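You operate a simulated robot arm through the tools that you are given. There is no shell and no other tool. Be economical: measure what you need, move in short steps, check, and stop when the job is done.

You run a simulated robot arm. Do the job below in one go: nothing can be reset, and whatever is moved stays where it is left.

JOB
Check the cube on the air plate and put it in the tray that the display names.
Fine: press ZERO, push the cube to the yellow stop, switch the air on to read, and off again before the cube goes in its tray.

Only the result counts: the job must be done as asked and must still hold three seconds after the hand-in. Knocking over, shifting, dropping, spilling or breaking anything else fails it.

ROBOT AND FRAMES
A 7-joint arm with a two-finger parallel gripper, fixed in place. Base frame: the origin is at the foot of the arm, x ahead of it, y to its left, z up; the work surface is at about z = 820. Units: mm, degrees, N and s.
With the tool pointing down near the work surface it reaches from about 300 to 700 mm from the base axis. Its first joint turns from -66.0 to 66.0 degrees. Payload 1.57 kg.
The tool frame sits at the grasp point between the pads (the TCP): z along the fingers, y along the line on which they close. The tips reach 30 mm beyond it. The gripper opens to 110 mm. The fingers are 24 mm wide and 12 mm thick; the gripper's body (48 by 112 mm) begins 78 mm behind the TCP.
Orientation is that of the tool frame in the base frame, as a unit quaternion [x, y, z, w]. With the fingers straight down and closing along the base's y, the tool's x points along the base's -x, its y along +y and its z along -z.

CONTROLS
- The arm moves only by the tool nudge_tool. Its argument "moves" is a list that holds one entry, the list of rows, each a list of 7 numbers: the shift along the tool's x, y, z in mm, then the turn, a rotation vector about the tool's x, y, z in degrees, then the finger opening in mm, from 0 to 110. In form: [[[dx, dy, dz, rx, ry, rz, grip], ...]]. A call has 1 to 10 rows; each row is the pose to reach, as a shift and turn from the pose commanded when the call began, along the tool's axes at that moment. Each row takes 0.2 s and may step no farther than 50 mm and 8.6 degrees from the row before; otherwise, or with a gripper value out of range, the whole call is refused. Where a pose cannot be reached the arm comes as near as it can. A force on the tool above 70 N (or 10 N above the force at the start of the call, whichever is more), or a blocked arm, ends the call early, and 0.2 s more pass. The fingers move at their own pace (about 108 mm/s each) and stop on an object; they squeeze with about 31 N. The grip force told is the motor's: it shows also when the fingers shut on nothing. Time passes only in rows, and 0.2 s behind the last, so rows that repeat a pose let the fingers close. The reply holds the time, the measured pose of the TCP, the force on the tool along the base axes, the opening and the grip force, in the units named above and with some noise, with the torque about the TCP (base axes, N m) and any sound that the robot's microphone picked up, and new pictures: "pictures" is both (left out), scene, wrist or none.
- Cameras (640 x 400 px; columns grow to the right, rows downward): "scene" is fixed at [177.6, -411.5, 1396.7]; the picture's right is [0.60, -0.80, 0.00], its down [-0.52, -0.39, -0.76] and it looks along [0.61, 0.46, -0.65] (base axes); focal length 311 px, centre (320, 200). "wrist" rides on the gripper at [70, 16, -141] in the tool frame; the picture's right is [-0.23, 0.97, 0.00], its down [-0.85, -0.20, -0.48] and it looks along [-0.47, -0.11, 0.88] (tool axes); focal length 222 px, centre (320, 200). There is no depth. A picture from a camera that has moved, and an enlarged one, comes with that camera's place and axes in the base frame and with its lens.
- enlarge(camera, box): a new picture of the part [left, top, right, bottom] of that camera's present view, enlarged. The clock stands still meanwhile.
- close_job(): hands the job in; it is judged then, once.

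Work in short steps. Places have to be worked out from the pictures, the camera data and where the tool is seen: move nearer, look again, correct. Check each grasp and each placing, and mend what went wrong. You have 120 turns and 200 pictures in all, those below and enlarged ones among them. Open the gripper and draw the arm clear of the work before you hand the job in, unless the task says otherwise; then end with one line.

The tools are called after "Call:" by a JSON object that holds its "api" and its "payload". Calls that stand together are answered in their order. nudge_tool: Moves the arm, as the interface text tells. Its arguments: {"type":"object","properties":{"moves":{"type":"array"},"pictures":{"type":"string","enum":["both","scene","wrist","none"]}},"required":["moves"]} The other tools are called the same way: enlarge (camera, box) takes an enlarged picture of a part of a camera's view; close_job () hands the job in.

At the start:

```text
time_s: 0.0
tcp_pos: [396.0, -176.3, 1183.5]
ee_rot: [0.001, 1.0, 0.0, 0.0]
contact_force: [-0.1, 0.3, 0.2]
ft_torque: [-0.02, 0.02, 0.01]
width: 110.2
gripper_force: 0.1
```

scene: 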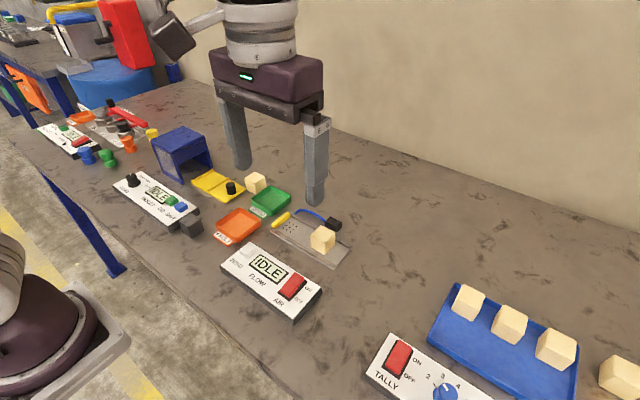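
wrist: 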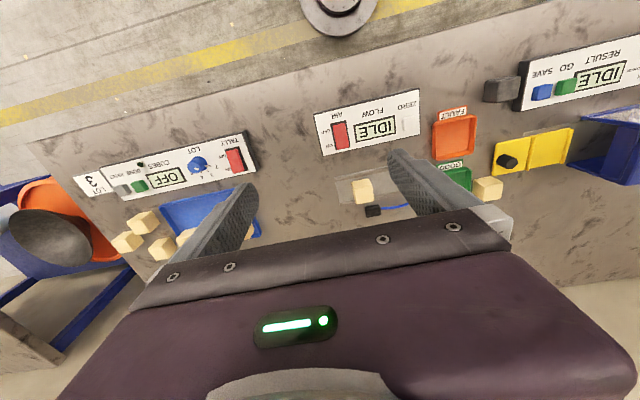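

The air plate station is in the middle of the scene. I'll enlarge it to read the labels.

Call:
{"api": "enlarge", "payload": {"camera": "scene", "box": [200, 170, 360, 320]}}

Call:
{"api": "enlarge", "payload": {"camera": "wrist", "box": [300, 80, 520, 230]}}

```text
2.67 times, centred on (280, 245) of scene
camera zoom: at [177.6, -411.5, 1396.7], right [0.6, -0.8, 0.0], down [-0.52, -0.39, -0.76], along [0.61, 0.46, -0.65], focal length 830 px, centre (427, 80)
```

zoom: 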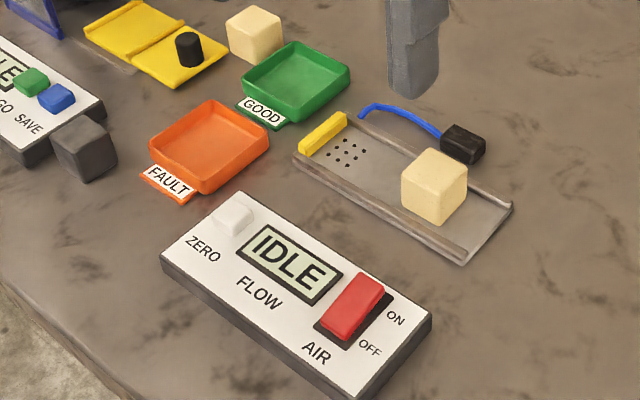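

```text
2.67 times, centred on (410, 155) of wrist
camera zoom: at [326.7, -160.8, 1324.5], right [0.23, 0.97, 0.0], down [0.85, -0.2, 0.48], along [0.47, -0.11, -0.88], focal length 592 px, centre (80, 320)
```

zoom: 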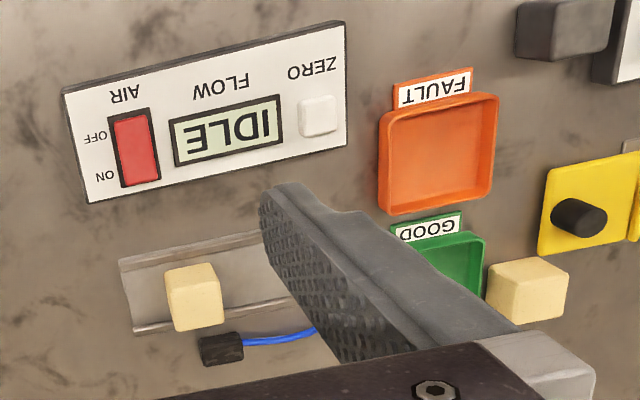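

ZERO appears near (445,-7), the AIR rocker near (439,-145) with ON on its +x side, the cube near (588,-112), and the stop near (581,19). I'll close the fingers and move above and between these for a closer look.

Call:
{"api": "nudge_tool", "payload": {"moves": [[[-2, 20, 40, 0, 0, 0, 110], [-4, 40, 80, 0, 0, 0, 80], [-6, 60, 120, 0, 0, 0, 40], [-8, 80, 150, 0, 0, 0, 0], [-9, 96, 180, 0, 0, 0, 0], [-9, 96, 180, 0, 0, 0, 0]]]}}

```text
time_s: 1.4
tcp_pos: [404.2, -78.9, 1003.5]
ee_rot: [0.001, 1.0, 0.0, 0.0]
contact_force: [-0.3, -0.7, 0.6]
ft_torque: [-0.01, 0.03, -0.01]
width: 0.0
gripper_force: 21.2
camera wrist: at [334.6, -62.6, 1144.5], right [0.23, 0.97, 0.0], down [0.85, -0.2, 0.48], along [0.47, -0.11, -0.88], focal length 222 px, centre (320, 200)
```

scene: 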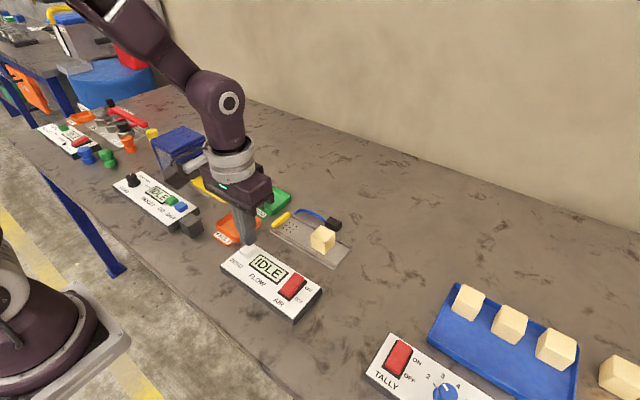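
wrist: 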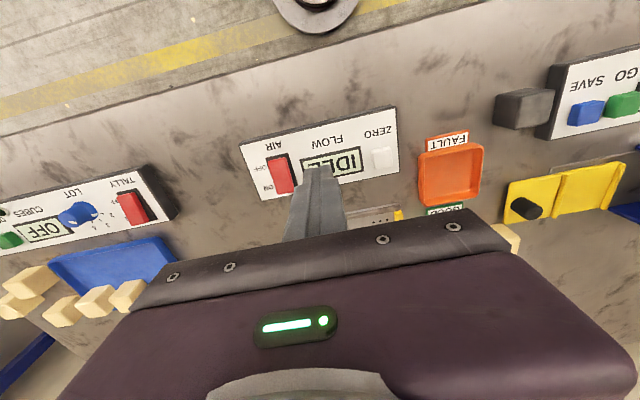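

I'll enlarge the wrist view of the panel to fix the button and rocker positions.

Call:
{"api": "enlarge", "payload": {"camera": "wrist", "box": [230, 90, 420, 210]}}

Call:
{"api": "enlarge", "payload": {"camera": "scene", "box": [215, 235, 330, 325]}}

```text
3.33 times, centred on (325, 150) of wrist
camera zoom: at [334.6, -62.6, 1144.5], right [0.23, 0.97, 0.0], down [0.85, -0.2, 0.48], along [0.47, -0.11, -0.88], focal length 740 px, centre (303, 367)
```

zoom: 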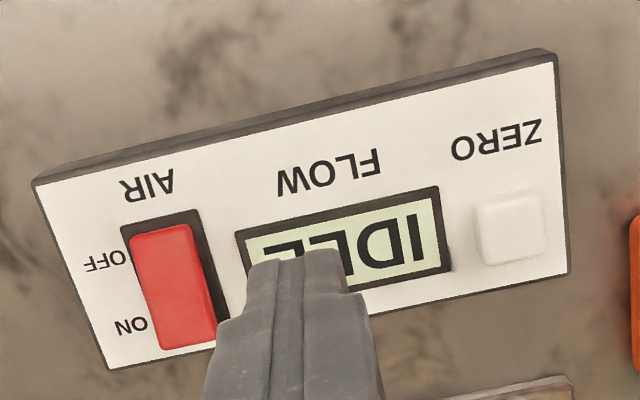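

```text
4.44 times, centred on (272, 280) of scene
camera zoom: at [177.6, -411.4, 1396.7], right [0.6, -0.8, 0.0], down [-0.52, -0.39, -0.76], along [0.61, 0.46, -0.65], focal length 1384 px, centre (531, -156)
```

zoom: 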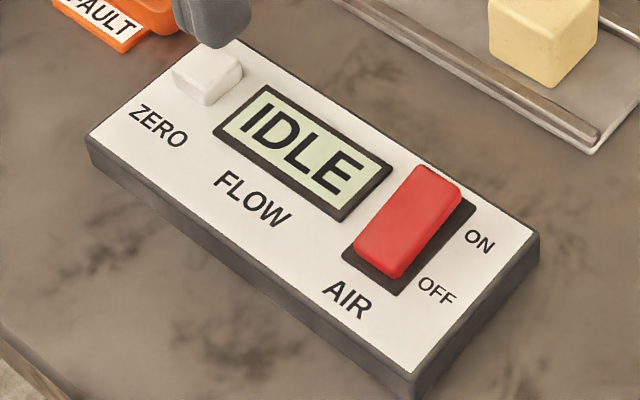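

Both cameras agree: ZERO top is at (446,-4,858) and the rocker is at x≈418–460, y≈-146, with the raised ON end at +x. I'll move to just above ZERO and then press down gently.

Call:
{"api": "nudge_tool", "payload": {"moves": [[[-20, 37, 0, 0, 0, 0, 0], [-42, 75, 20, 0, 0, 0, 0], [-42, 75, 60, 0, 0, 0, 0], [-42, 75, 98, 0, 0, 0, 0], [-42, 75, 108, 0, 0, 0, 0], [-42, 75, 108, 0, 0, 0, 0]]]}}

```text
time_s: 2.8
tcp_pos: [446.6, -5.1, 895.6]
ee_rot: [0.001, 1.0, 0.001, -0.001]
contact_force: [-0.5, 0.1, -0.9]
ft_torque: [-0.02, 0.01, 0.0]
width: 0.0
gripper_force: 21.8
camera wrist: at [375.7, 11.7, 1036.5], right [0.23, 0.97, 0.0], down [0.85, -0.2, 0.48], along [0.47, -0.11, -0.88], focal length 222 px, centre (320, 200)
```

scene: 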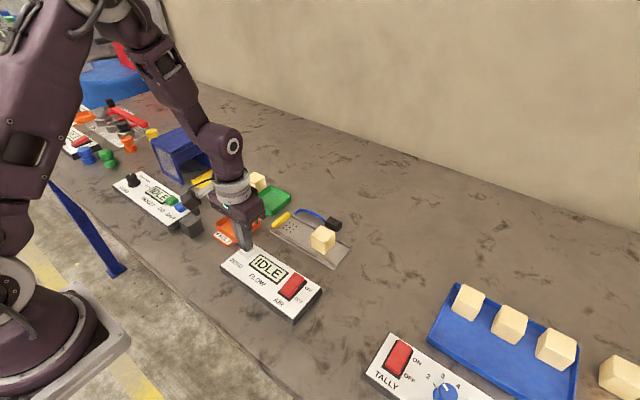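
wrist: 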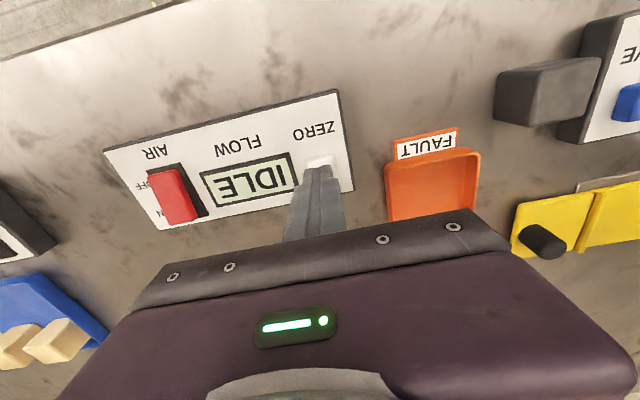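

The tips are about 7 mm above ZERO and aligned. I'll press in small steps and watch the force.

Call:
{"api": "nudge_tool", "payload": {"moves": [[[0, 0, 6, 0, 0, 0, 0], [0, 0, 8, 0, 0, 0, 0], [0, 0, 10, 0, 0, 0, 0], [0, 0, 11, 0, 0, 0, 0]]]}}

Call:
{"api": "enlarge", "payload": {"camera": "scene", "box": [215, 235, 330, 325]}}

```text
time_s: 3.8
tcp_pos: [446.2, -5.4, 884.1]
ee_rot: [0.0, 1.0, 0.0, -0.001]
contact_force: [-0.9, 1.2, 3.0]
ft_torque: [0.01, 0.02, 0.01]
width: 0.1
gripper_force: 21.1
heard: click
camera wrist: at [377.3, 10.5, 1025.4], right [0.23, 0.97, 0.0], down [0.85, -0.2, 0.48], along [0.47, -0.11, -0.88], focal length 222 px, centre (320, 200)
```

scene: 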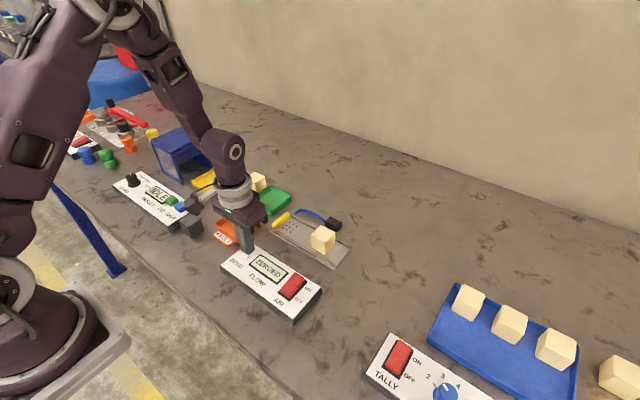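
wrist: 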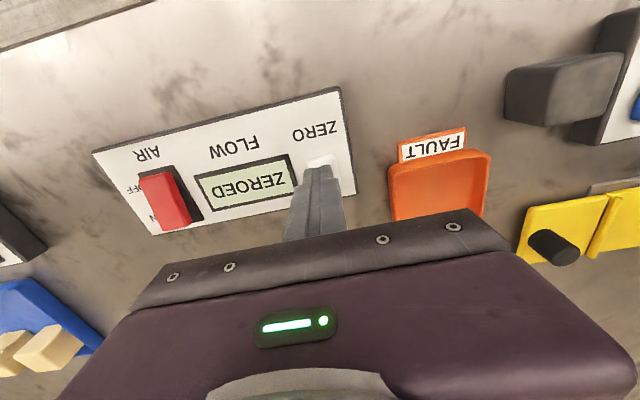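

```text
4.44 times, centred on (272, 280) of scene
camera zoom: at [177.5, -411.4, 1396.7], right [0.6, -0.8, 0.0], down [-0.52, -0.39, -0.76], along [0.61, 0.46, -0.65], focal length 1384 px, centre (531, -156)
```

zoom: 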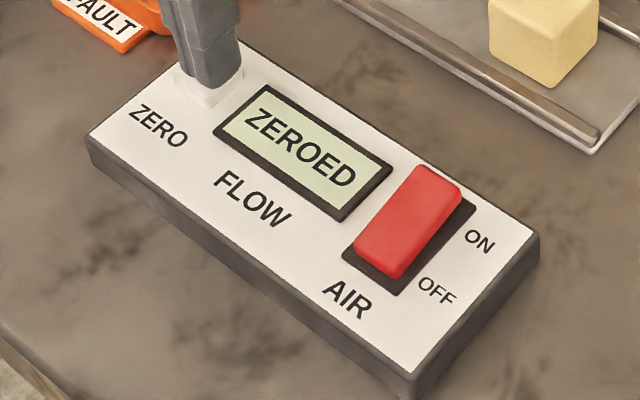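

The display reads ZEROED. I'll lift clear and move toward the -y side of the cube, then inspect the plate.

Call:
{"api": "nudge_tool", "payload": {"moves": [[[0, 0, -45, 0, 0, 0, 0], [0, 0, -90, 0, 0, 0, 0], [-10, -45, -100, 0, 0, 0, 0], [-20, -90, -100, 0, 0, 0, 0], [-30, -135, -100, 0, 0, 0, 0], [-40, -180, -100, 0, 0, 0, 0], [-50, -200, -100, 0, 0, 0, 0], [-50, -200, -100, 0, 0, 0, 0]]]}}

Call:
{"api": "enlarge", "payload": {"camera": "scene", "box": [260, 195, 360, 275]}}

Call:
{"api": "enlarge", "payload": {"camera": "wrist", "box": [320, 100, 540, 250]}}

```text
time_s: 5.6
tcp_pos: [498.9, -207.9, 982.2]
ee_rot: [0.0, 1.0, 0.0, 0.0]
contact_force: [0.3, -0.5, -0.3]
ft_torque: [-0.01, -0.01, -0.02]
width: 0.0
gripper_force: 21.0
camera wrist: at [428.8, -191.4, 1124.0], right [0.23, 0.97, 0.0], down [0.86, -0.2, 0.48], along [0.47, -0.11, -0.88], focal length 222 px, centre (320, 200)
```

scene: 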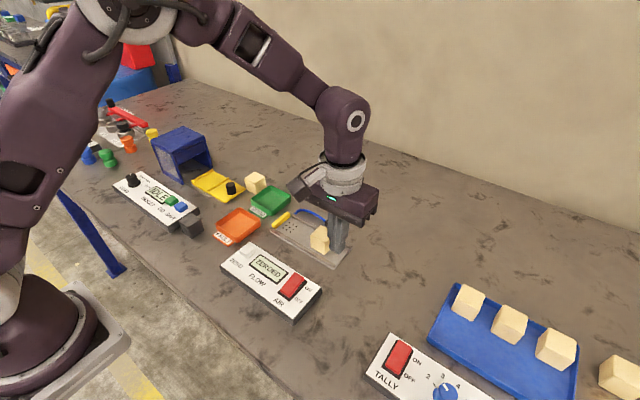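
wrist: 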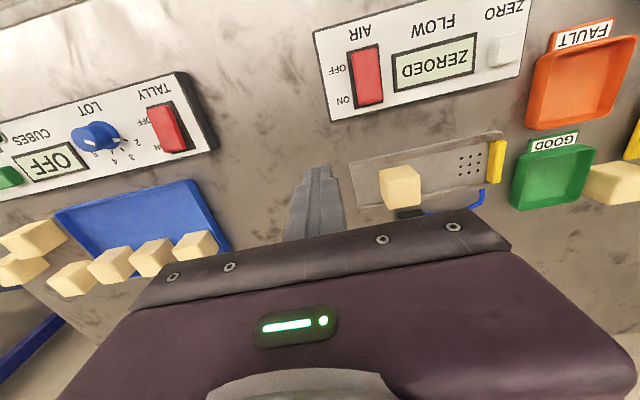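

```text
5.00 times, centred on (310, 235) of scene
camera zoom: at [177.5, -411.5, 1396.7], right [0.6, -0.8, 0.0], down [-0.52, -0.39, -0.76], along [0.61, 0.46, -0.65], focal length 1556 px, centre (370, 25)
```

zoom: 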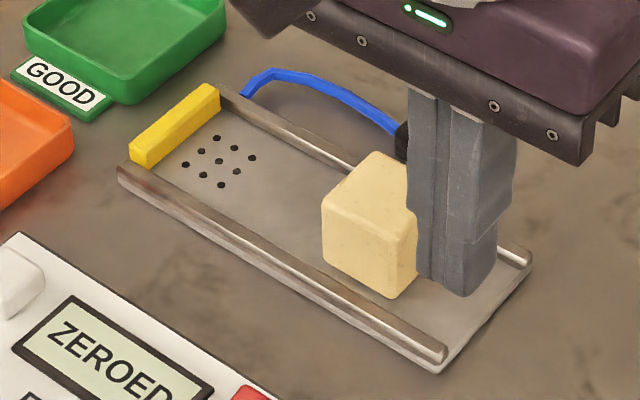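

```text
2.67 times, centred on (430, 175) of wrist
camera zoom: at [428.8, -191.4, 1124.0], right [0.23, 0.97, 0.0], down [0.86, -0.2, 0.48], along [0.47, -0.11, -0.88], focal length 592 px, centre (27, 267)
```

zoom: 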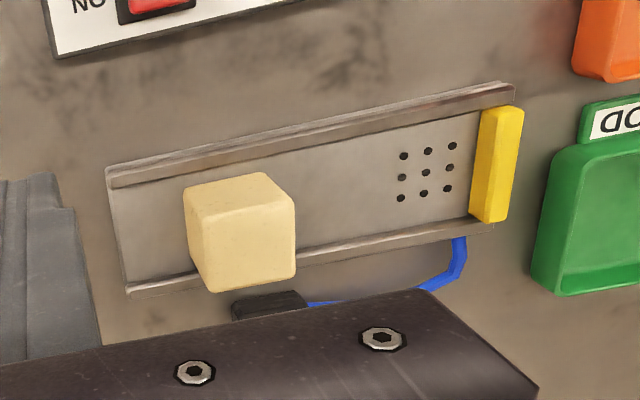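

The plate runs along base y, with its channel centre at x≈578. The cube is about 42 mm, centred near (579,-116), and the stop face is at y≈8. I'll lower the closed fingers behind the cube on its -y side.

Call:
{"api": "nudge_tool", "payload": {"moves": [[[-27, 8, 0, 0, 0, 0, 0], [-60, 20, 20, 0, 0, 0, 0], [-80, 34, 55, 0, 0, 0, 0], [-80, 34, 90, 0, 0, 0, 0], [-80, 34, 114, 0, 0, 0, 0], [-80, 34, 114, 0, 0, 0, 0]]]}}

Call:
{"api": "enlarge", "payload": {"camera": "scene", "box": [260, 195, 360, 275]}}

```text
time_s: 7.0
tcp_pos: [576.8, -172.9, 870.4]
ee_rot: [0.001, 1.0, 0.0, 0.0]
contact_force: [-0.6, 0.0, 0.2]
ft_torque: [0.02, -0.01, 0.0]
width: 0.0
gripper_force: 21.3
camera wrist: at [506.8, -156.9, 1012.5], right [0.23, 0.97, 0.0], down [0.85, -0.2, 0.48], along [0.47, -0.11, -0.88], focal length 222 px, centre (320, 200)
```

scene: 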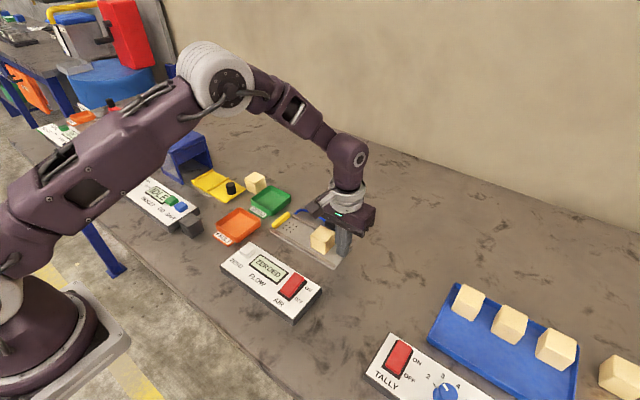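
wrist: 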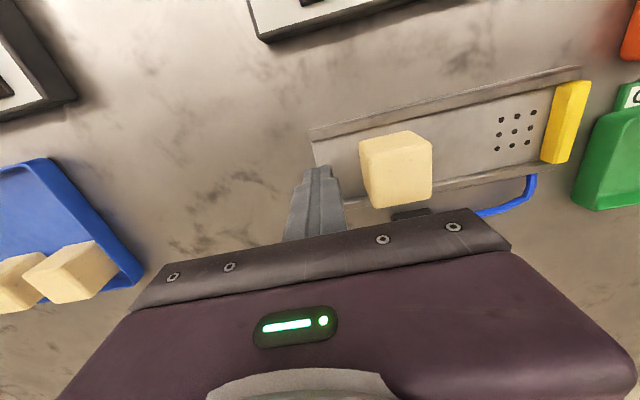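

```text
5.00 times, centred on (310, 235) of scene
camera zoom: at [177.6, -411.4, 1396.7], right [0.6, -0.8, 0.0], down [-0.52, -0.39, -0.76], along [0.61, 0.46, -0.65], focal length 1556 px, centre (370, 25)
```

zoom: 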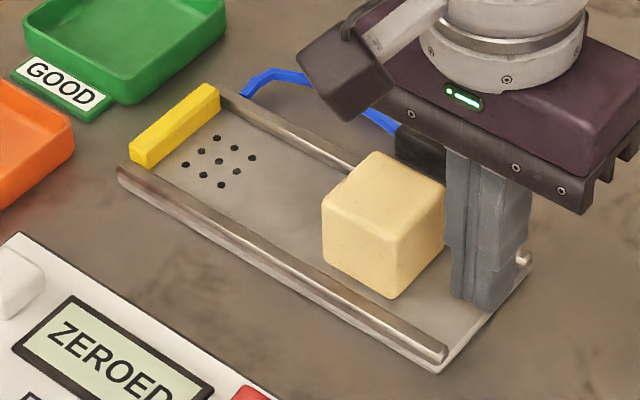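

The fingers are behind the cube and clear of the rails. I'll push +y slowly, stopping a little short of the stop.

Call:
{"api": "nudge_tool", "payload": {"moves": [[[0, 12, 0, 0, 0, 0, 0], [0, 22, 0, 0, 0, 0, 0], [0, 34, 0, 0, 0, 0, 0], [0, 46, 0, 0, 0, 0, 0], [0, 58, 0, 0, 0, 0, 0], [0, 70, 0, 0, 0, 0, 0], [0, 82, 0, 0, 0, 0, 0], [0, 94, 0, 0, 0, 0, 0], [0, 104, 0, 0, 0, 0, 0], [0, 112, 0, 0, 0, 0, 0]]]}}

Call:
{"api": "enlarge", "payload": {"camera": "scene", "box": [260, 195, 360, 275]}}

Call:
{"api": "enlarge", "payload": {"camera": "wrist", "box": [300, 100, 500, 225]}}

```text
time_s: 9.2
tcp_pos: [577.3, -60.1, 870.9]
ee_rot: [0.001, 1.0, 0.0, 0.0]
contact_force: [0.1, -0.2, -0.5]
ft_torque: [-0.03, 0.02, 0.03]
width: 0.0
gripper_force: 21.3
camera wrist: at [508.0, -43.8, 1012.0], right [0.23, 0.97, 0.0], down [0.85, -0.2, 0.48], along [0.47, -0.11, -0.88], focal length 222 px, centre (320, 200)
```

scene: 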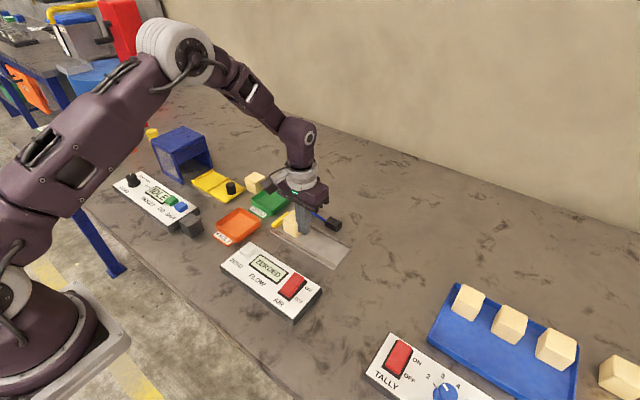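
wrist: 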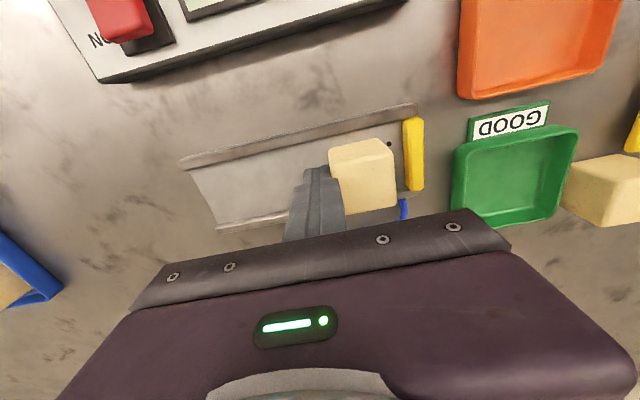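

```text
5.00 times, centred on (310, 235) of scene
camera zoom: at [177.6, -411.5, 1396.7], right [0.6, -0.8, 0.0], down [-0.52, -0.39, -0.76], along [0.61, 0.46, -0.65], focal length 1556 px, centre (370, 25)
```

zoom: 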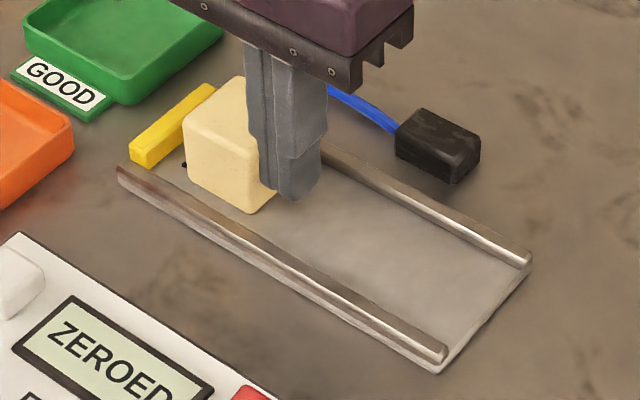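

```text
3.20 times, centred on (400, 162) of wrist
camera zoom: at [508.0, -43.8, 1012.0], right [0.23, 0.97, 0.0], down [0.85, -0.2, 0.48], along [0.47, -0.11, -0.88], focal length 711 px, centre (64, 320)
```

zoom: 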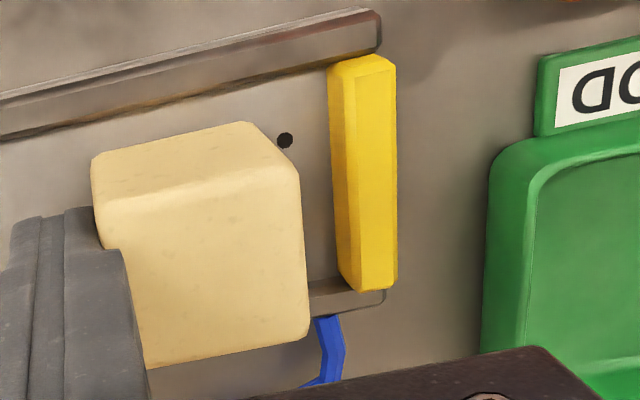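

About 12 mm remains to the stop. I'll continue in small steps and check the force.

Call:
{"api": "nudge_tool", "payload": {"moves": [[[0, 4, 0, 0, 0, 0, 0], [0, 7, 0, 0, 0, 0, 0], [0, 9, 0, 0, 0, 0, 0], [0, 11, 0, 0, 0, 0, 0]]], "pictures": "none"}}

Call:
{"api": "enlarge", "payload": {"camera": "wrist", "box": [300, 100, 500, 225]}}

```text
time_s: 10.2
tcp_pos: [577.6, -49.5, 870.9]
ee_rot: [0.001, 1.0, 0.0, 0.0]
contact_force: [-0.7, -0.4, 0.7]
ft_torque: [-0.02, 0.02, 0.05]
width: 0.0
gripper_force: 21.3
```

```text
3.20 times, centred on (400, 162) of wrist
camera zoom: at [507.8, -32.8, 1011.4], right [0.23, 0.97, 0.0], down [0.85, -0.2, 0.48], along [0.47, -0.11, -0.88], focal length 711 px, centre (64, 320)
```

zoom: 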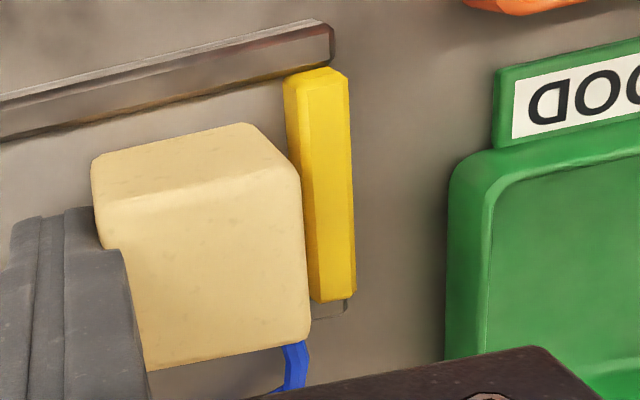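

It is nearly touching the stop. I'll creep forward until contact registers.

Call:
{"api": "nudge_tool", "payload": {"moves": [[[0, 1, 0, 0, 0, 0, 0], [0, 2, 0, 0, 0, 0, 0], [0, 2, 0, 0, 0, 0, 0]]], "pictures": "none"}}

Call:
{"api": "enlarge", "payload": {"camera": "wrist", "box": [300, 100, 500, 225]}}

```text
time_s: 11.0
tcp_pos: [577.7, -47.1, 870.8]
ee_rot: [0.0, 1.0, 0.0, -0.001]
contact_force: [0.6, -1.3, -0.3]
ft_torque: [0.0, -0.01, 0.03]
width: 0.0
gripper_force: 21.3
```

```text
3.20 times, centred on (400, 162) of wrist
camera zoom: at [507.4, -30.6, 1011.8], right [0.23, 0.97, 0.0], down [0.85, -0.2, 0.48], along [0.47, -0.11, -0.88], focal length 711 px, centre (64, 320)
```

zoom: 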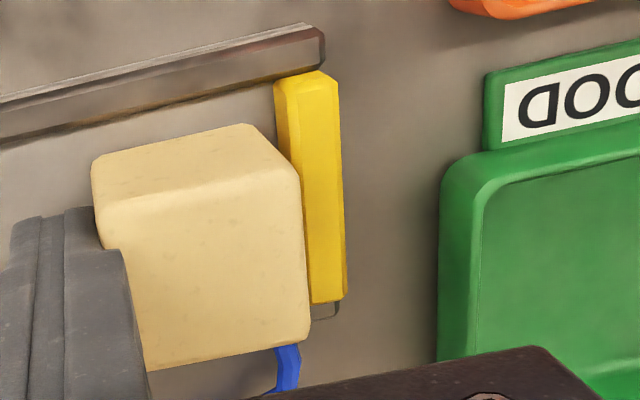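

Contact is very light so far, so I'll creep a little more.

Call:
{"api": "nudge_tool", "payload": {"moves": [[[0, 1, 0, 0, 0, 0, 0], [0, 2, 0, 0, 0, 0, 0], [0, 2, 0, 0, 0, 0, 0]]], "pictures": "none"}}

Call:
{"api": "enlarge", "payload": {"camera": "wrist", "box": [300, 100, 500, 225]}}

```text
time_s: 11.8
tcp_pos: [577.5, -43.1, 870.1]
ee_rot: [0.0, 1.0, 0.0, 0.0]
contact_force: [-0.2, 0.2, -0.5]
ft_torque: [-0.04, 0.03, -0.03]
width: 0.0
gripper_force: 21.2
```

```text
3.20 times, centred on (400, 162) of wrist
camera zoom: at [508.0, -28.7, 1011.7], right [0.23, 0.97, 0.0], down [0.85, -0.2, 0.48], along [0.47, -0.11, -0.88], focal length 711 px, centre (64, 320)
```

zoom: 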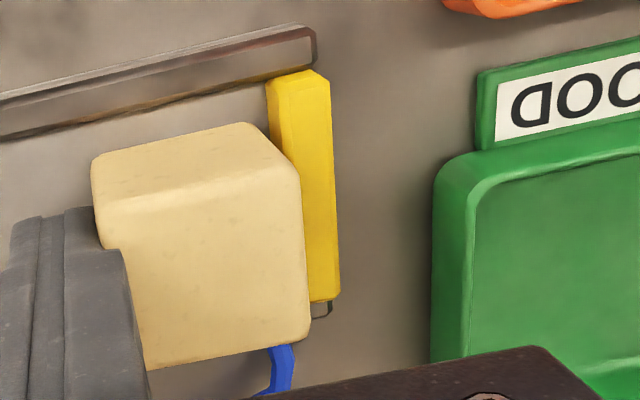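

Still moving freely relative to the stop, so I'll keep creeping.

Call:
{"api": "nudge_tool", "payload": {"moves": [[[0, 1, 0, 0, 0, 0, 0], [0, 2, 0, 0, 0, 0, 0], [0, 3, 0, 0, 0, 0, 0], [0, 3, 0, 0, 0, 0, 0]]], "pictures": "none"}}

Call:
{"api": "enlarge", "payload": {"camera": "wrist", "box": [300, 100, 500, 225]}}

Call:
{"api": "enlarge", "payload": {"camera": "scene", "box": [260, 195, 330, 251]}}

```text
time_s: 12.8
tcp_pos: [578.3, -41.7, 871.3]
ee_rot: [0.0, 1.0, 0.001, 0.0]
contact_force: [-0.6, -0.1, -0.1]
ft_torque: [-0.02, 0.04, -0.01]
width: 0.0
gripper_force: 20.9
```

```text
3.20 times, centred on (400, 162) of wrist
camera zoom: at [508.0, -25.8, 1011.7], right [0.23, 0.97, 0.0], down [0.85, -0.2, 0.48], along [0.47, -0.11, -0.88], focal length 711 px, centre (64, 320)
```

zoom: 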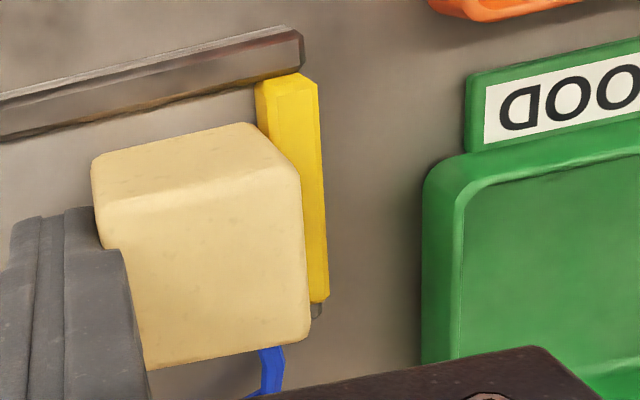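

```text
7.14 times, centred on (295, 223) of scene
camera zoom: at [177.6, -411.5, 1396.7], right [0.6, -0.8, 0.0], down [-0.52, -0.39, -0.76], along [0.61, 0.46, -0.65], focal length 2223 px, centre (499, 36)
```

zoom: 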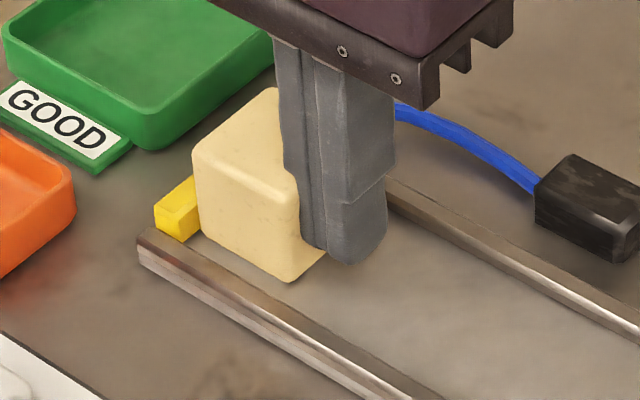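

It looks close to the stop in the scene view. I'll creep further and watch for a force rise.

Call:
{"api": "nudge_tool", "payload": {"moves": [[[0, 1, 0, 0, 0, 0, 0], [0, 2, 0, 0, 0, 0, 0], [0, 3, 0, 0, 0, 0, 0], [0, 3, 0, 0, 0, 0, 0]]], "pictures": "none"}}

Call:
{"api": "enlarge", "payload": {"camera": "wrist", "box": [300, 100, 500, 225]}}

Call:
{"api": "enlarge", "payload": {"camera": "scene", "box": [260, 195, 330, 251]}}

```text
time_s: 13.8
tcp_pos: [577.6, -41.1, 870.2]
ee_rot: [0.001, 1.0, 0.0, 0.001]
contact_force: [-0.6, -14.1, 2.8]
ft_torque: [-0.25, 0.04, 0.01]
width: 0.0
gripper_force: 21.6
```

```text
3.20 times, centred on (400, 162) of wrist
camera zoom: at [508.0, -24.1, 1011.4], right [0.23, 0.97, 0.0], down [0.85, -0.2, 0.48], along [0.47, -0.11, -0.88], focal length 711 px, centre (64, 320)
```

zoom: 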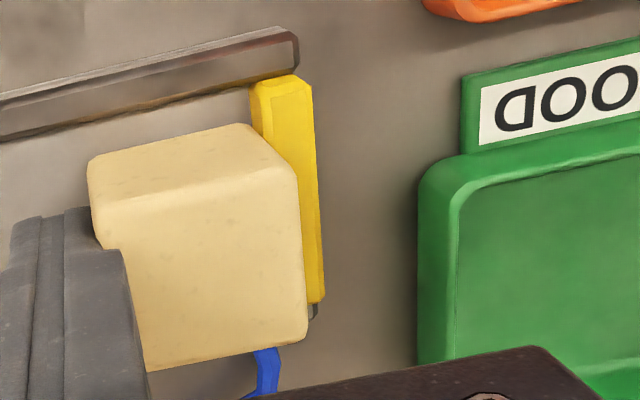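

```text
7.14 times, centred on (295, 223) of scene
camera zoom: at [177.5, -411.8, 1396.6], right [0.6, -0.8, 0.0], down [-0.52, -0.39, -0.76], along [0.61, 0.46, -0.65], focal length 2223 px, centre (499, 36)
```

zoom: 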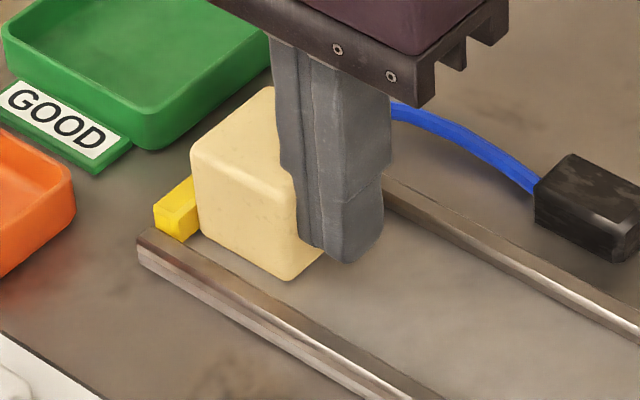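

The force rose to 14 N, so the cube is seated on the stop. I'll back off, lift, and move above the ON end of the AIR rocker at about (455,-146).

Call:
{"api": "nudge_tool", "payload": {"moves": [[[0, -10, 0, 0, 0, 0, 0], [0, -40, 0, 0, 0, 0, 0], [0, -50, -40, 0, 0, 0, 0], [20, -65, -70, 0, 0, 0, 0], [60, -80, -70, 0, 0, 0, 0], [100, -100, -70, 0, 0, 0, 0], [122, -105, -60, 0, 0, 0, 0], [122, -105, -40, 0, 0, 0, 0], [122, -105, -40, 0, 0, 0, 0]]]}}

Call:
{"api": "enlarge", "payload": {"camera": "scene", "box": [240, 195, 350, 325]}}

Call:
{"api": "enlarge", "payload": {"camera": "wrist", "box": [230, 90, 470, 240]}}

```text
time_s: 15.8
tcp_pos: [453.3, -142.5, 910.7]
ee_rot: [0.0, 1.0, 0.0, 0.0]
contact_force: [-0.8, 0.4, -0.7]
ft_torque: [0.01, 0.03, -0.03]
width: 0.0
gripper_force: 21.4
camera wrist: at [384.5, -127.5, 1051.4], right [0.23, 0.97, 0.0], down [0.85, -0.2, 0.48], along [0.47, -0.11, -0.88], focal length 222 px, centre (320, 200)
```

scene: 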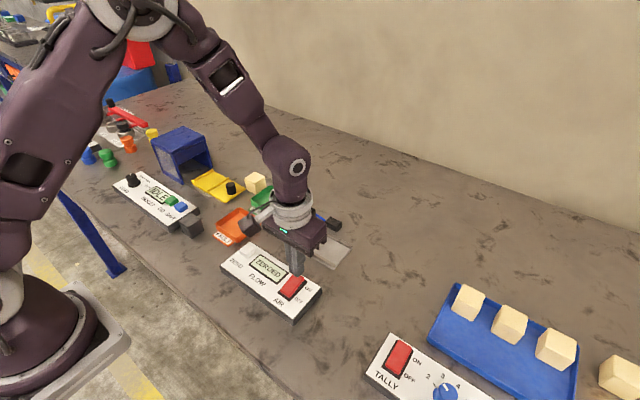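
wrist: 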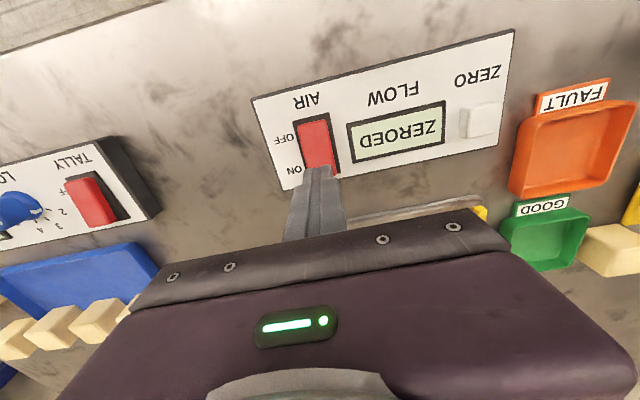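

```text
3.08 times, centred on (295, 260) of scene
camera zoom: at [177.6, -411.5, 1396.7], right [0.6, -0.8, 0.0], down [-0.52, -0.39, -0.76], along [0.61, 0.46, -0.65], focal length 958 px, centre (397, 15)
```

zoom: 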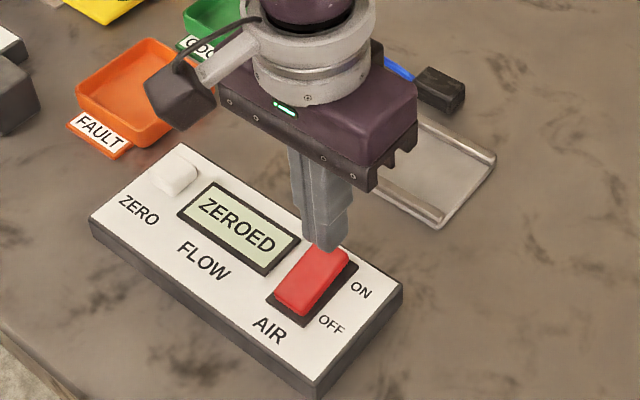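

```text
2.67 times, centred on (350, 165) of wrist
camera zoom: at [384.5, -127.5, 1051.4], right [0.23, 0.97, 0.0], down [0.85, -0.2, 0.48], along [0.47, -0.11, -0.88], focal length 592 px, centre (240, 293)
```

zoom: 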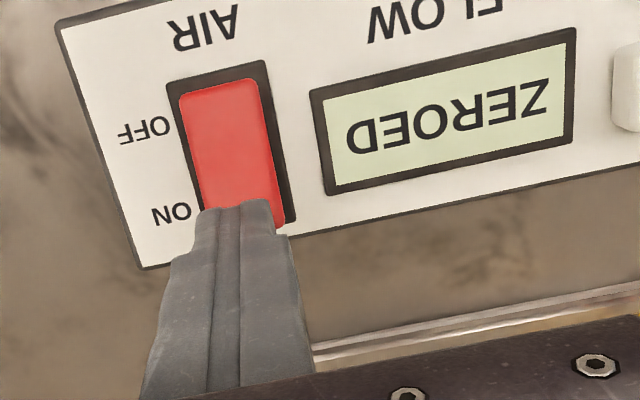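

The tips are above the ON end of the rocker. I'll press down gradually until it clicks.

Call:
{"api": "nudge_tool", "payload": {"moves": [[[0, -1, 8, 0, 0, 0, 0], [0, -1, 13, 0, 0, 0, 0], [0, -1, 17, 0, 0, 0, 0], [0, -1, 20, 0, 0, 0, 0], [0, -1, 20, 0, 0, 0, 0]]]}}

Call:
{"api": "enlarge", "payload": {"camera": "scene", "box": [215, 235, 330, 325]}}

```text
time_s: 17.0
tcp_pos: [454.9, -145.0, 891.4]
ee_rot: [0.0, 1.0, 0.0, 0.0]
contact_force: [0.2, 0.3, 2.0]
ft_torque: [0.03, -0.01, 0.02]
width: 0.0
gripper_force: 21.6
camera wrist: at [385.4, -128.5, 1031.7], right [0.23, 0.97, 0.0], down [0.85, -0.2, 0.48], along [0.47, -0.11, -0.88], focal length 222 px, centre (320, 200)
```

scene: 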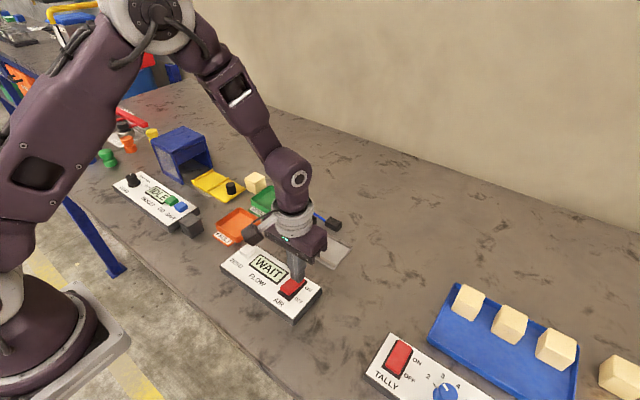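
wrist: 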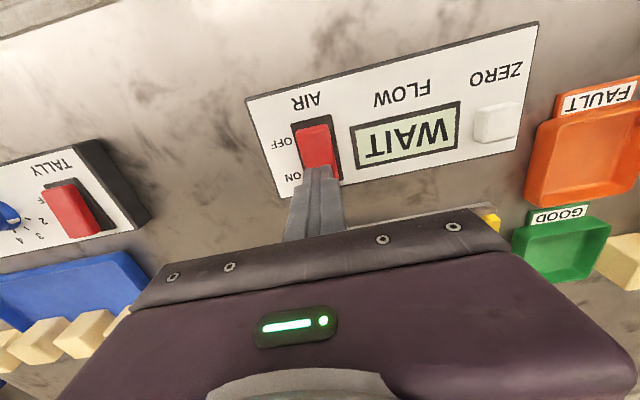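

```text
4.44 times, centred on (272, 280) of scene
camera zoom: at [177.6, -411.4, 1396.7], right [0.6, -0.8, 0.0], down [-0.52, -0.39, -0.76], along [0.61, 0.46, -0.65], focal length 1384 px, centre (531, -156)
```

zoom: 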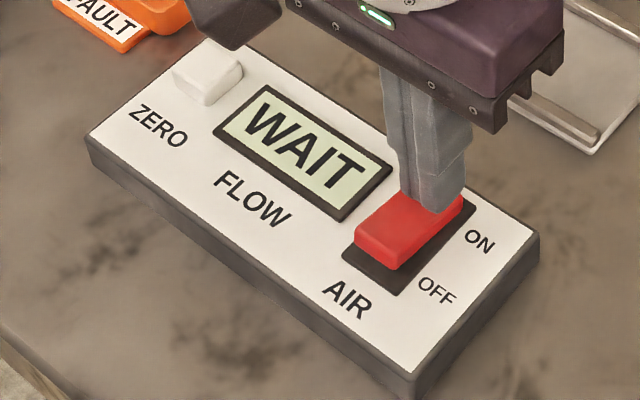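

Air is on (rocker tipped) and the display reads WAIT. I'll raise the fingers and shift above the OFF end (x≈421) while waiting.

Call:
{"api": "nudge_tool", "payload": {"moves": [[[0, 0, -20, 0, 0, 0, 0], [17, 0, -22, 0, 0, 0, 0], [34, 0, -20, 0, 0, 0, 0], [34, 0, -20, 0, 0, 0, 0], [34, 0, -20, 0, 0, 0, 0], [34, 0, -20, 0, 0, 0, 0], [34, 0, -20, 0, 0, 0, 0], [34, 0, -20, 0, 0, 0, 0]]]}}

Call:
{"api": "enlarge", "payload": {"camera": "scene", "box": [215, 235, 330, 325]}}

Call:
{"api": "enlarge", "payload": {"camera": "scene", "box": [250, 190, 360, 275]}}

```text
time_s: 18.8
tcp_pos: [422.0, -144.9, 910.0]
ee_rot: [0.0, 1.0, 0.0, 0.0]
contact_force: [-0.4, 0.0, 0.3]
ft_torque: [0.0, -0.02, 0.02]
width: 0.0
gripper_force: 21.4
camera wrist: at [352.4, -128.9, 1051.2], right [0.23, 0.97, 0.0], down [0.85, -0.2, 0.48], along [0.47, -0.11, -0.88], focal length 222 px, centre (320, 200)
```

scene: 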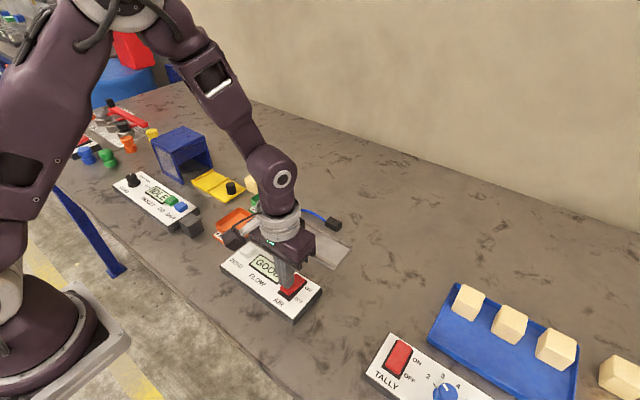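
wrist: 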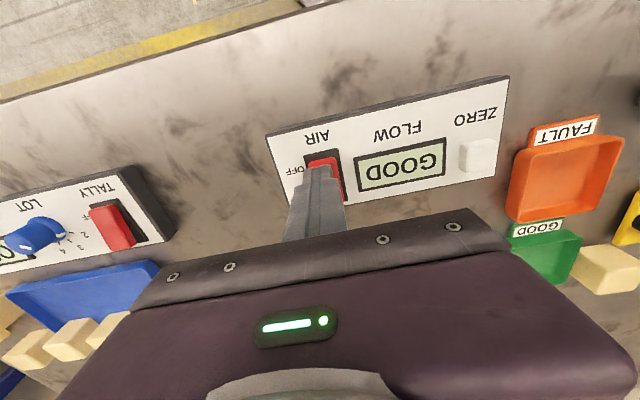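

```text
4.44 times, centred on (272, 280) of scene
camera zoom: at [177.6, -411.5, 1396.7], right [0.6, -0.8, 0.0], down [-0.52, -0.39, -0.76], along [0.61, 0.46, -0.65], focal length 1384 px, centre (531, -156)
```

zoom: 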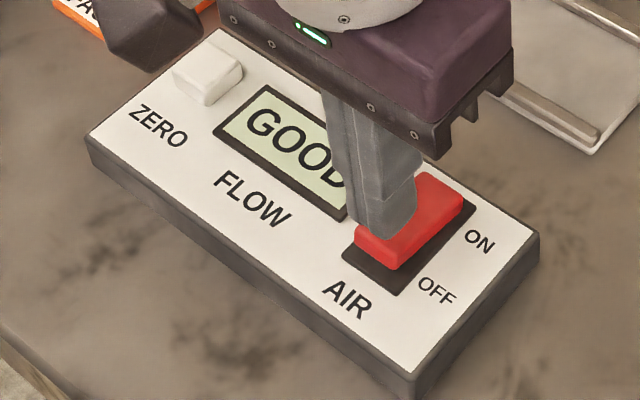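

```text
4.71 times, centred on (305, 232) of scene
camera zoom: at [177.6, -411.5, 1396.7], right [0.6, -0.8, 0.0], down [-0.52, -0.39, -0.76], along [0.61, 0.46, -0.65], focal length 1465 px, centre (391, 47)
```

zoom: 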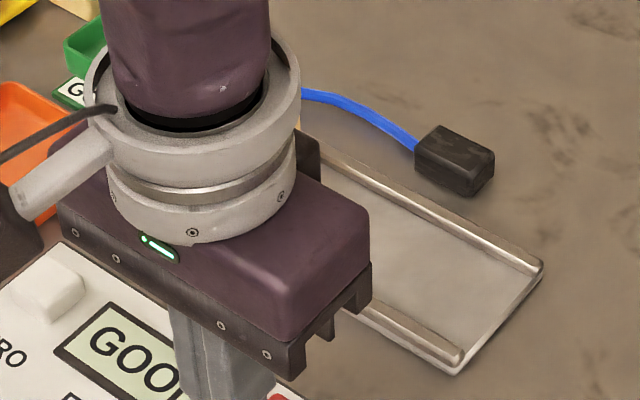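

The display reads GOOD. I'll wait a bit longer to confirm that the reading is steady.

Call:
{"api": "nudge_tool", "payload": {"moves": [[[0, 0, 0, 0, 0, 0, 0], [0, 0, 0, 0, 0, 0, 0], [0, 0, 0, 0, 0, 0, 0], [0, 0, 0, 0, 0, 0, 0], [0, 0, 0, 0, 0, 0, 0], [0, 0, 0, 0, 0, 0, 0], [0, 0, 0, 0, 0, 0, 0], [0, 0, 0, 0, 0, 0, 0]]], "pictures": "wrist"}}

```text
time_s: 20.6
tcp_pos: [421.3, -144.5, 909.6]
ee_rot: [0.0, 1.0, 0.001, 0.0]
contact_force: [-0.9, 0.1, -0.3]
ft_torque: [0.04, 0.04, 0.01]
width: 0.0
gripper_force: 21.3
camera wrist: at [352.4, -128.9, 1051.2], right [0.23, 0.97, 0.0], down [0.85, -0.2, 0.48], along [0.47, -0.11, -0.88], focal length 222 px, centre (320, 200)
```

wrist: 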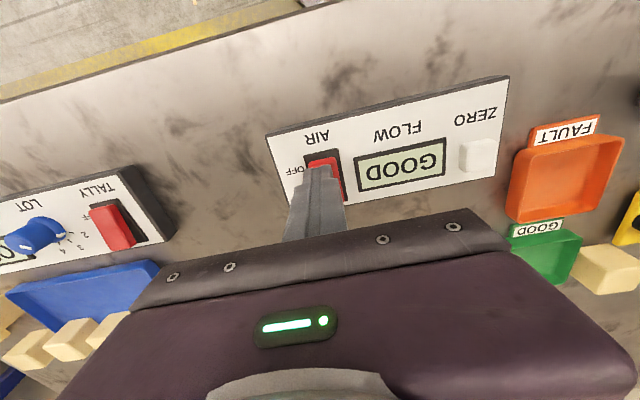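

GOOD is steady. Now I'll press the OFF end to switch the air off, then lift.

Call:
{"api": "nudge_tool", "payload": {"moves": [[[0, -1, 8, 0, 0, 0, 0], [0, -1, 13, 0, 0, 0, 0], [0, -1, 17, 0, 0, 0, 0], [0, -1, 20, 0, 0, 0, 0], [0, -1, 20, 0, 0, 0, 0], [0, -1, -20, 0, 0, 0, 0], [0, -1, -60, 0, 0, 0, 0], [0, -1, -90, 0, 0, 0, 0], [0, -1, -90, 0, 0, 0, 0]]]}}

Call:
{"api": "enlarge", "payload": {"camera": "wrist", "box": [250, 80, 550, 260]}}

Call:
{"api": "enlarge", "payload": {"camera": "scene", "box": [215, 195, 345, 325]}}

```text
time_s: 22.6
tcp_pos: [422.6, -147.3, 998.8]
ee_rot: [-0.001, 1.0, 0.0, 0.001]
contact_force: [0.1, 0.6, 0.2]
ft_torque: [-0.01, 0.0, 0.0]
width: 0.0
gripper_force: 20.8
camera wrist: at [351.9, -130.7, 1140.9], right [0.23, 0.97, 0.0], down [0.86, -0.2, 0.48], along [0.47, -0.11, -0.88], focal length 222 px, centre (320, 200)
```

scene: 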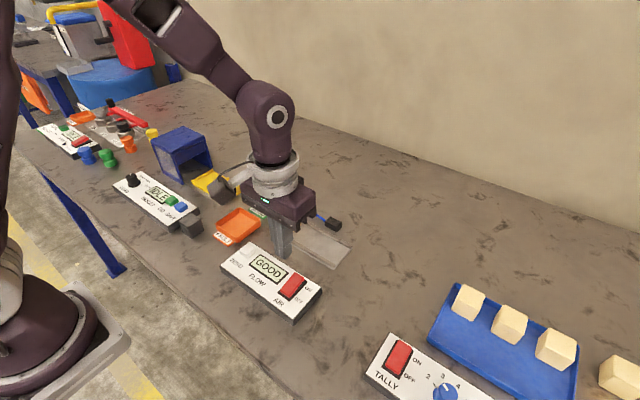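
wrist: 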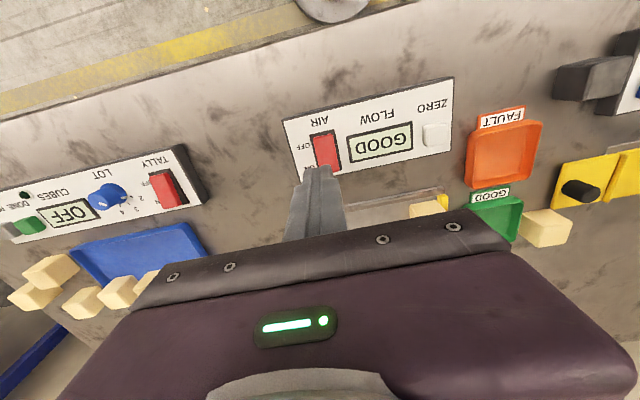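

```text
2.13 times, centred on (400, 170) of wrist
camera zoom: at [351.9, -130.7, 1140.9], right [0.23, 0.97, 0.0], down [0.86, -0.2, 0.48], along [0.47, -0.11, -0.88], focal length 474 px, centre (149, 264)
```

zoom: 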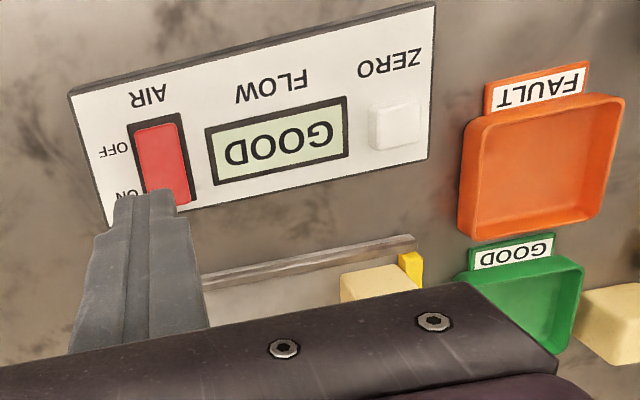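

```text
3.08 times, centred on (280, 260) of scene
camera zoom: at [177.6, -411.4, 1396.7], right [0.6, -0.8, 0.0], down [-0.52, -0.39, -0.76], along [0.61, 0.46, -0.65], focal length 958 px, centre (443, 15)
```

zoom: 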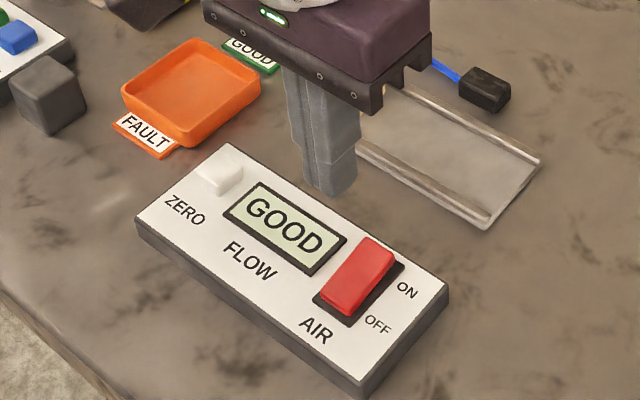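

The display holds GOOD. I'll check closely that the rocker is back in its OFF shape.

Call:
{"api": "enlarge", "payload": {"camera": "scene", "box": [215, 235, 330, 325]}}

```text
4.44 times, centred on (272, 280) of scene
camera zoom: at [177.6, -411.4, 1396.7], right [0.6, -0.8, 0.0], down [-0.52, -0.39, -0.76], along [0.61, 0.46, -0.65], focal length 1384 px, centre (531, -156)
```

zoom: 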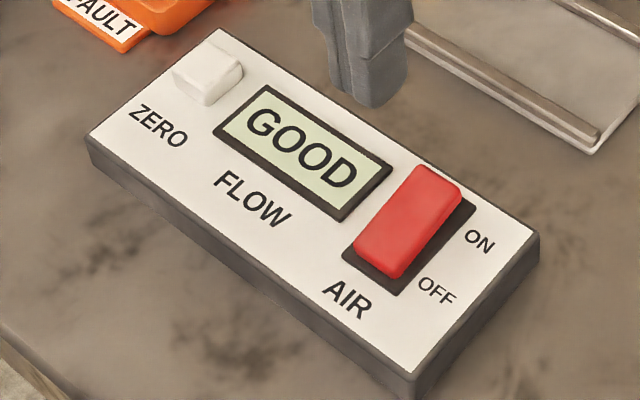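

The rocker matches its original OFF position. Now I'll open the fingers and move above the cube at about (578,-8) for a look before grasping.

Call:
{"api": "nudge_tool", "payload": {"moves": [[[-32, 28, 0, 0, 0, 0, 20], [-64, 56, 0, 0, 0, 0, 40], [-96, 84, 0, 0, 0, 0, 60], [-128, 112, 0, 0, 0, 0, 76], [-156, 138, 10, 0, 0, 0, 76], [-156, 138, 30, 0, 0, 0, 76], [-156, 138, 30, 0, 0, 0, 76]]]}}

Call:
{"api": "enlarge", "payload": {"camera": "wrist", "box": [220, 80, 480, 240]}}

Call:
{"api": "enlarge", "payload": {"camera": "scene", "box": [240, 175, 350, 260]}}

```text
time_s: 24.2
tcp_pos: [578.9, -8.2, 971.0]
ee_rot: [0.002, 1.0, 0.001, 0.0]
contact_force: [-0.3, -1.1, -0.6]
ft_torque: [0.05, 0.02, -0.02]
width: 75.7
gripper_force: 0.1
camera wrist: at [509.0, 7.9, 1112.3], right [0.23, 0.97, 0.0], down [0.85, -0.2, 0.48], along [0.47, -0.11, -0.88], focal length 222 px, centre (320, 200)
```

scene: 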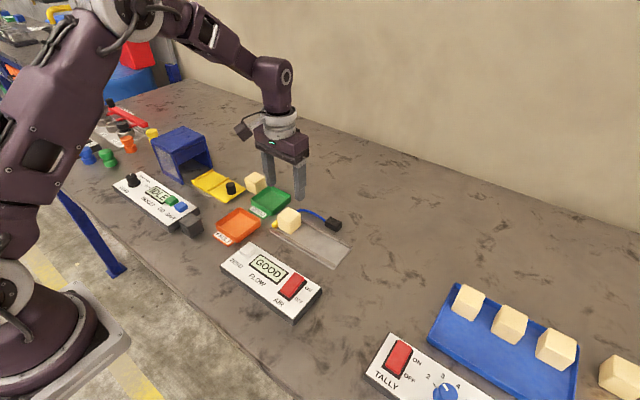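
wrist: 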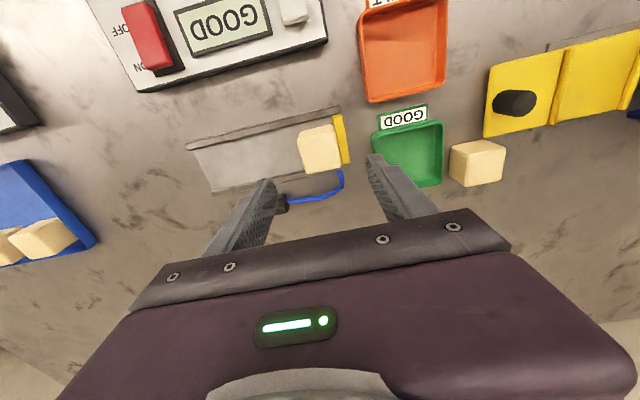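

```text
2.46 times, centred on (350, 160) of wrist
camera zoom: at [509.0, 7.9, 1112.3], right [0.23, 0.97, 0.0], down [0.85, -0.2, 0.48], along [0.47, -0.11, -0.88], focal length 547 px, centre (246, 298)
```

zoom: 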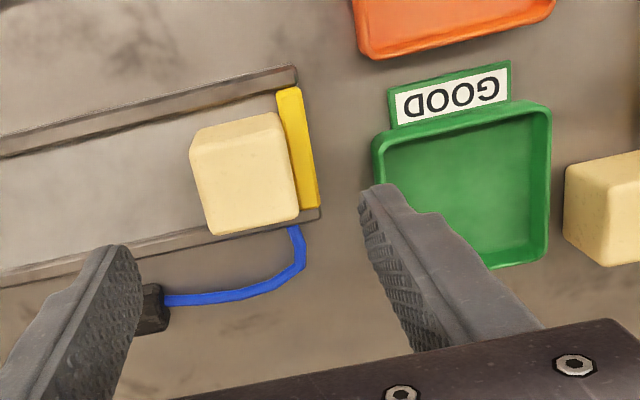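

```text
4.71 times, centred on (295, 218) of scene
camera zoom: at [177.6, -411.4, 1396.7], right [0.6, -0.8, 0.0], down [-0.52, -0.39, -0.76], along [0.61, 0.46, -0.65], focal length 1465 px, centre (438, 118)
```

zoom: 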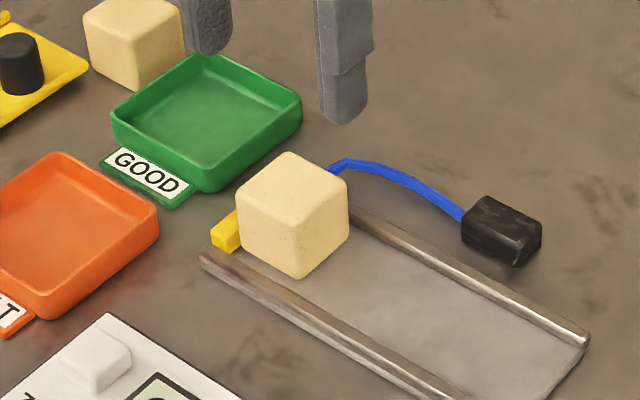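

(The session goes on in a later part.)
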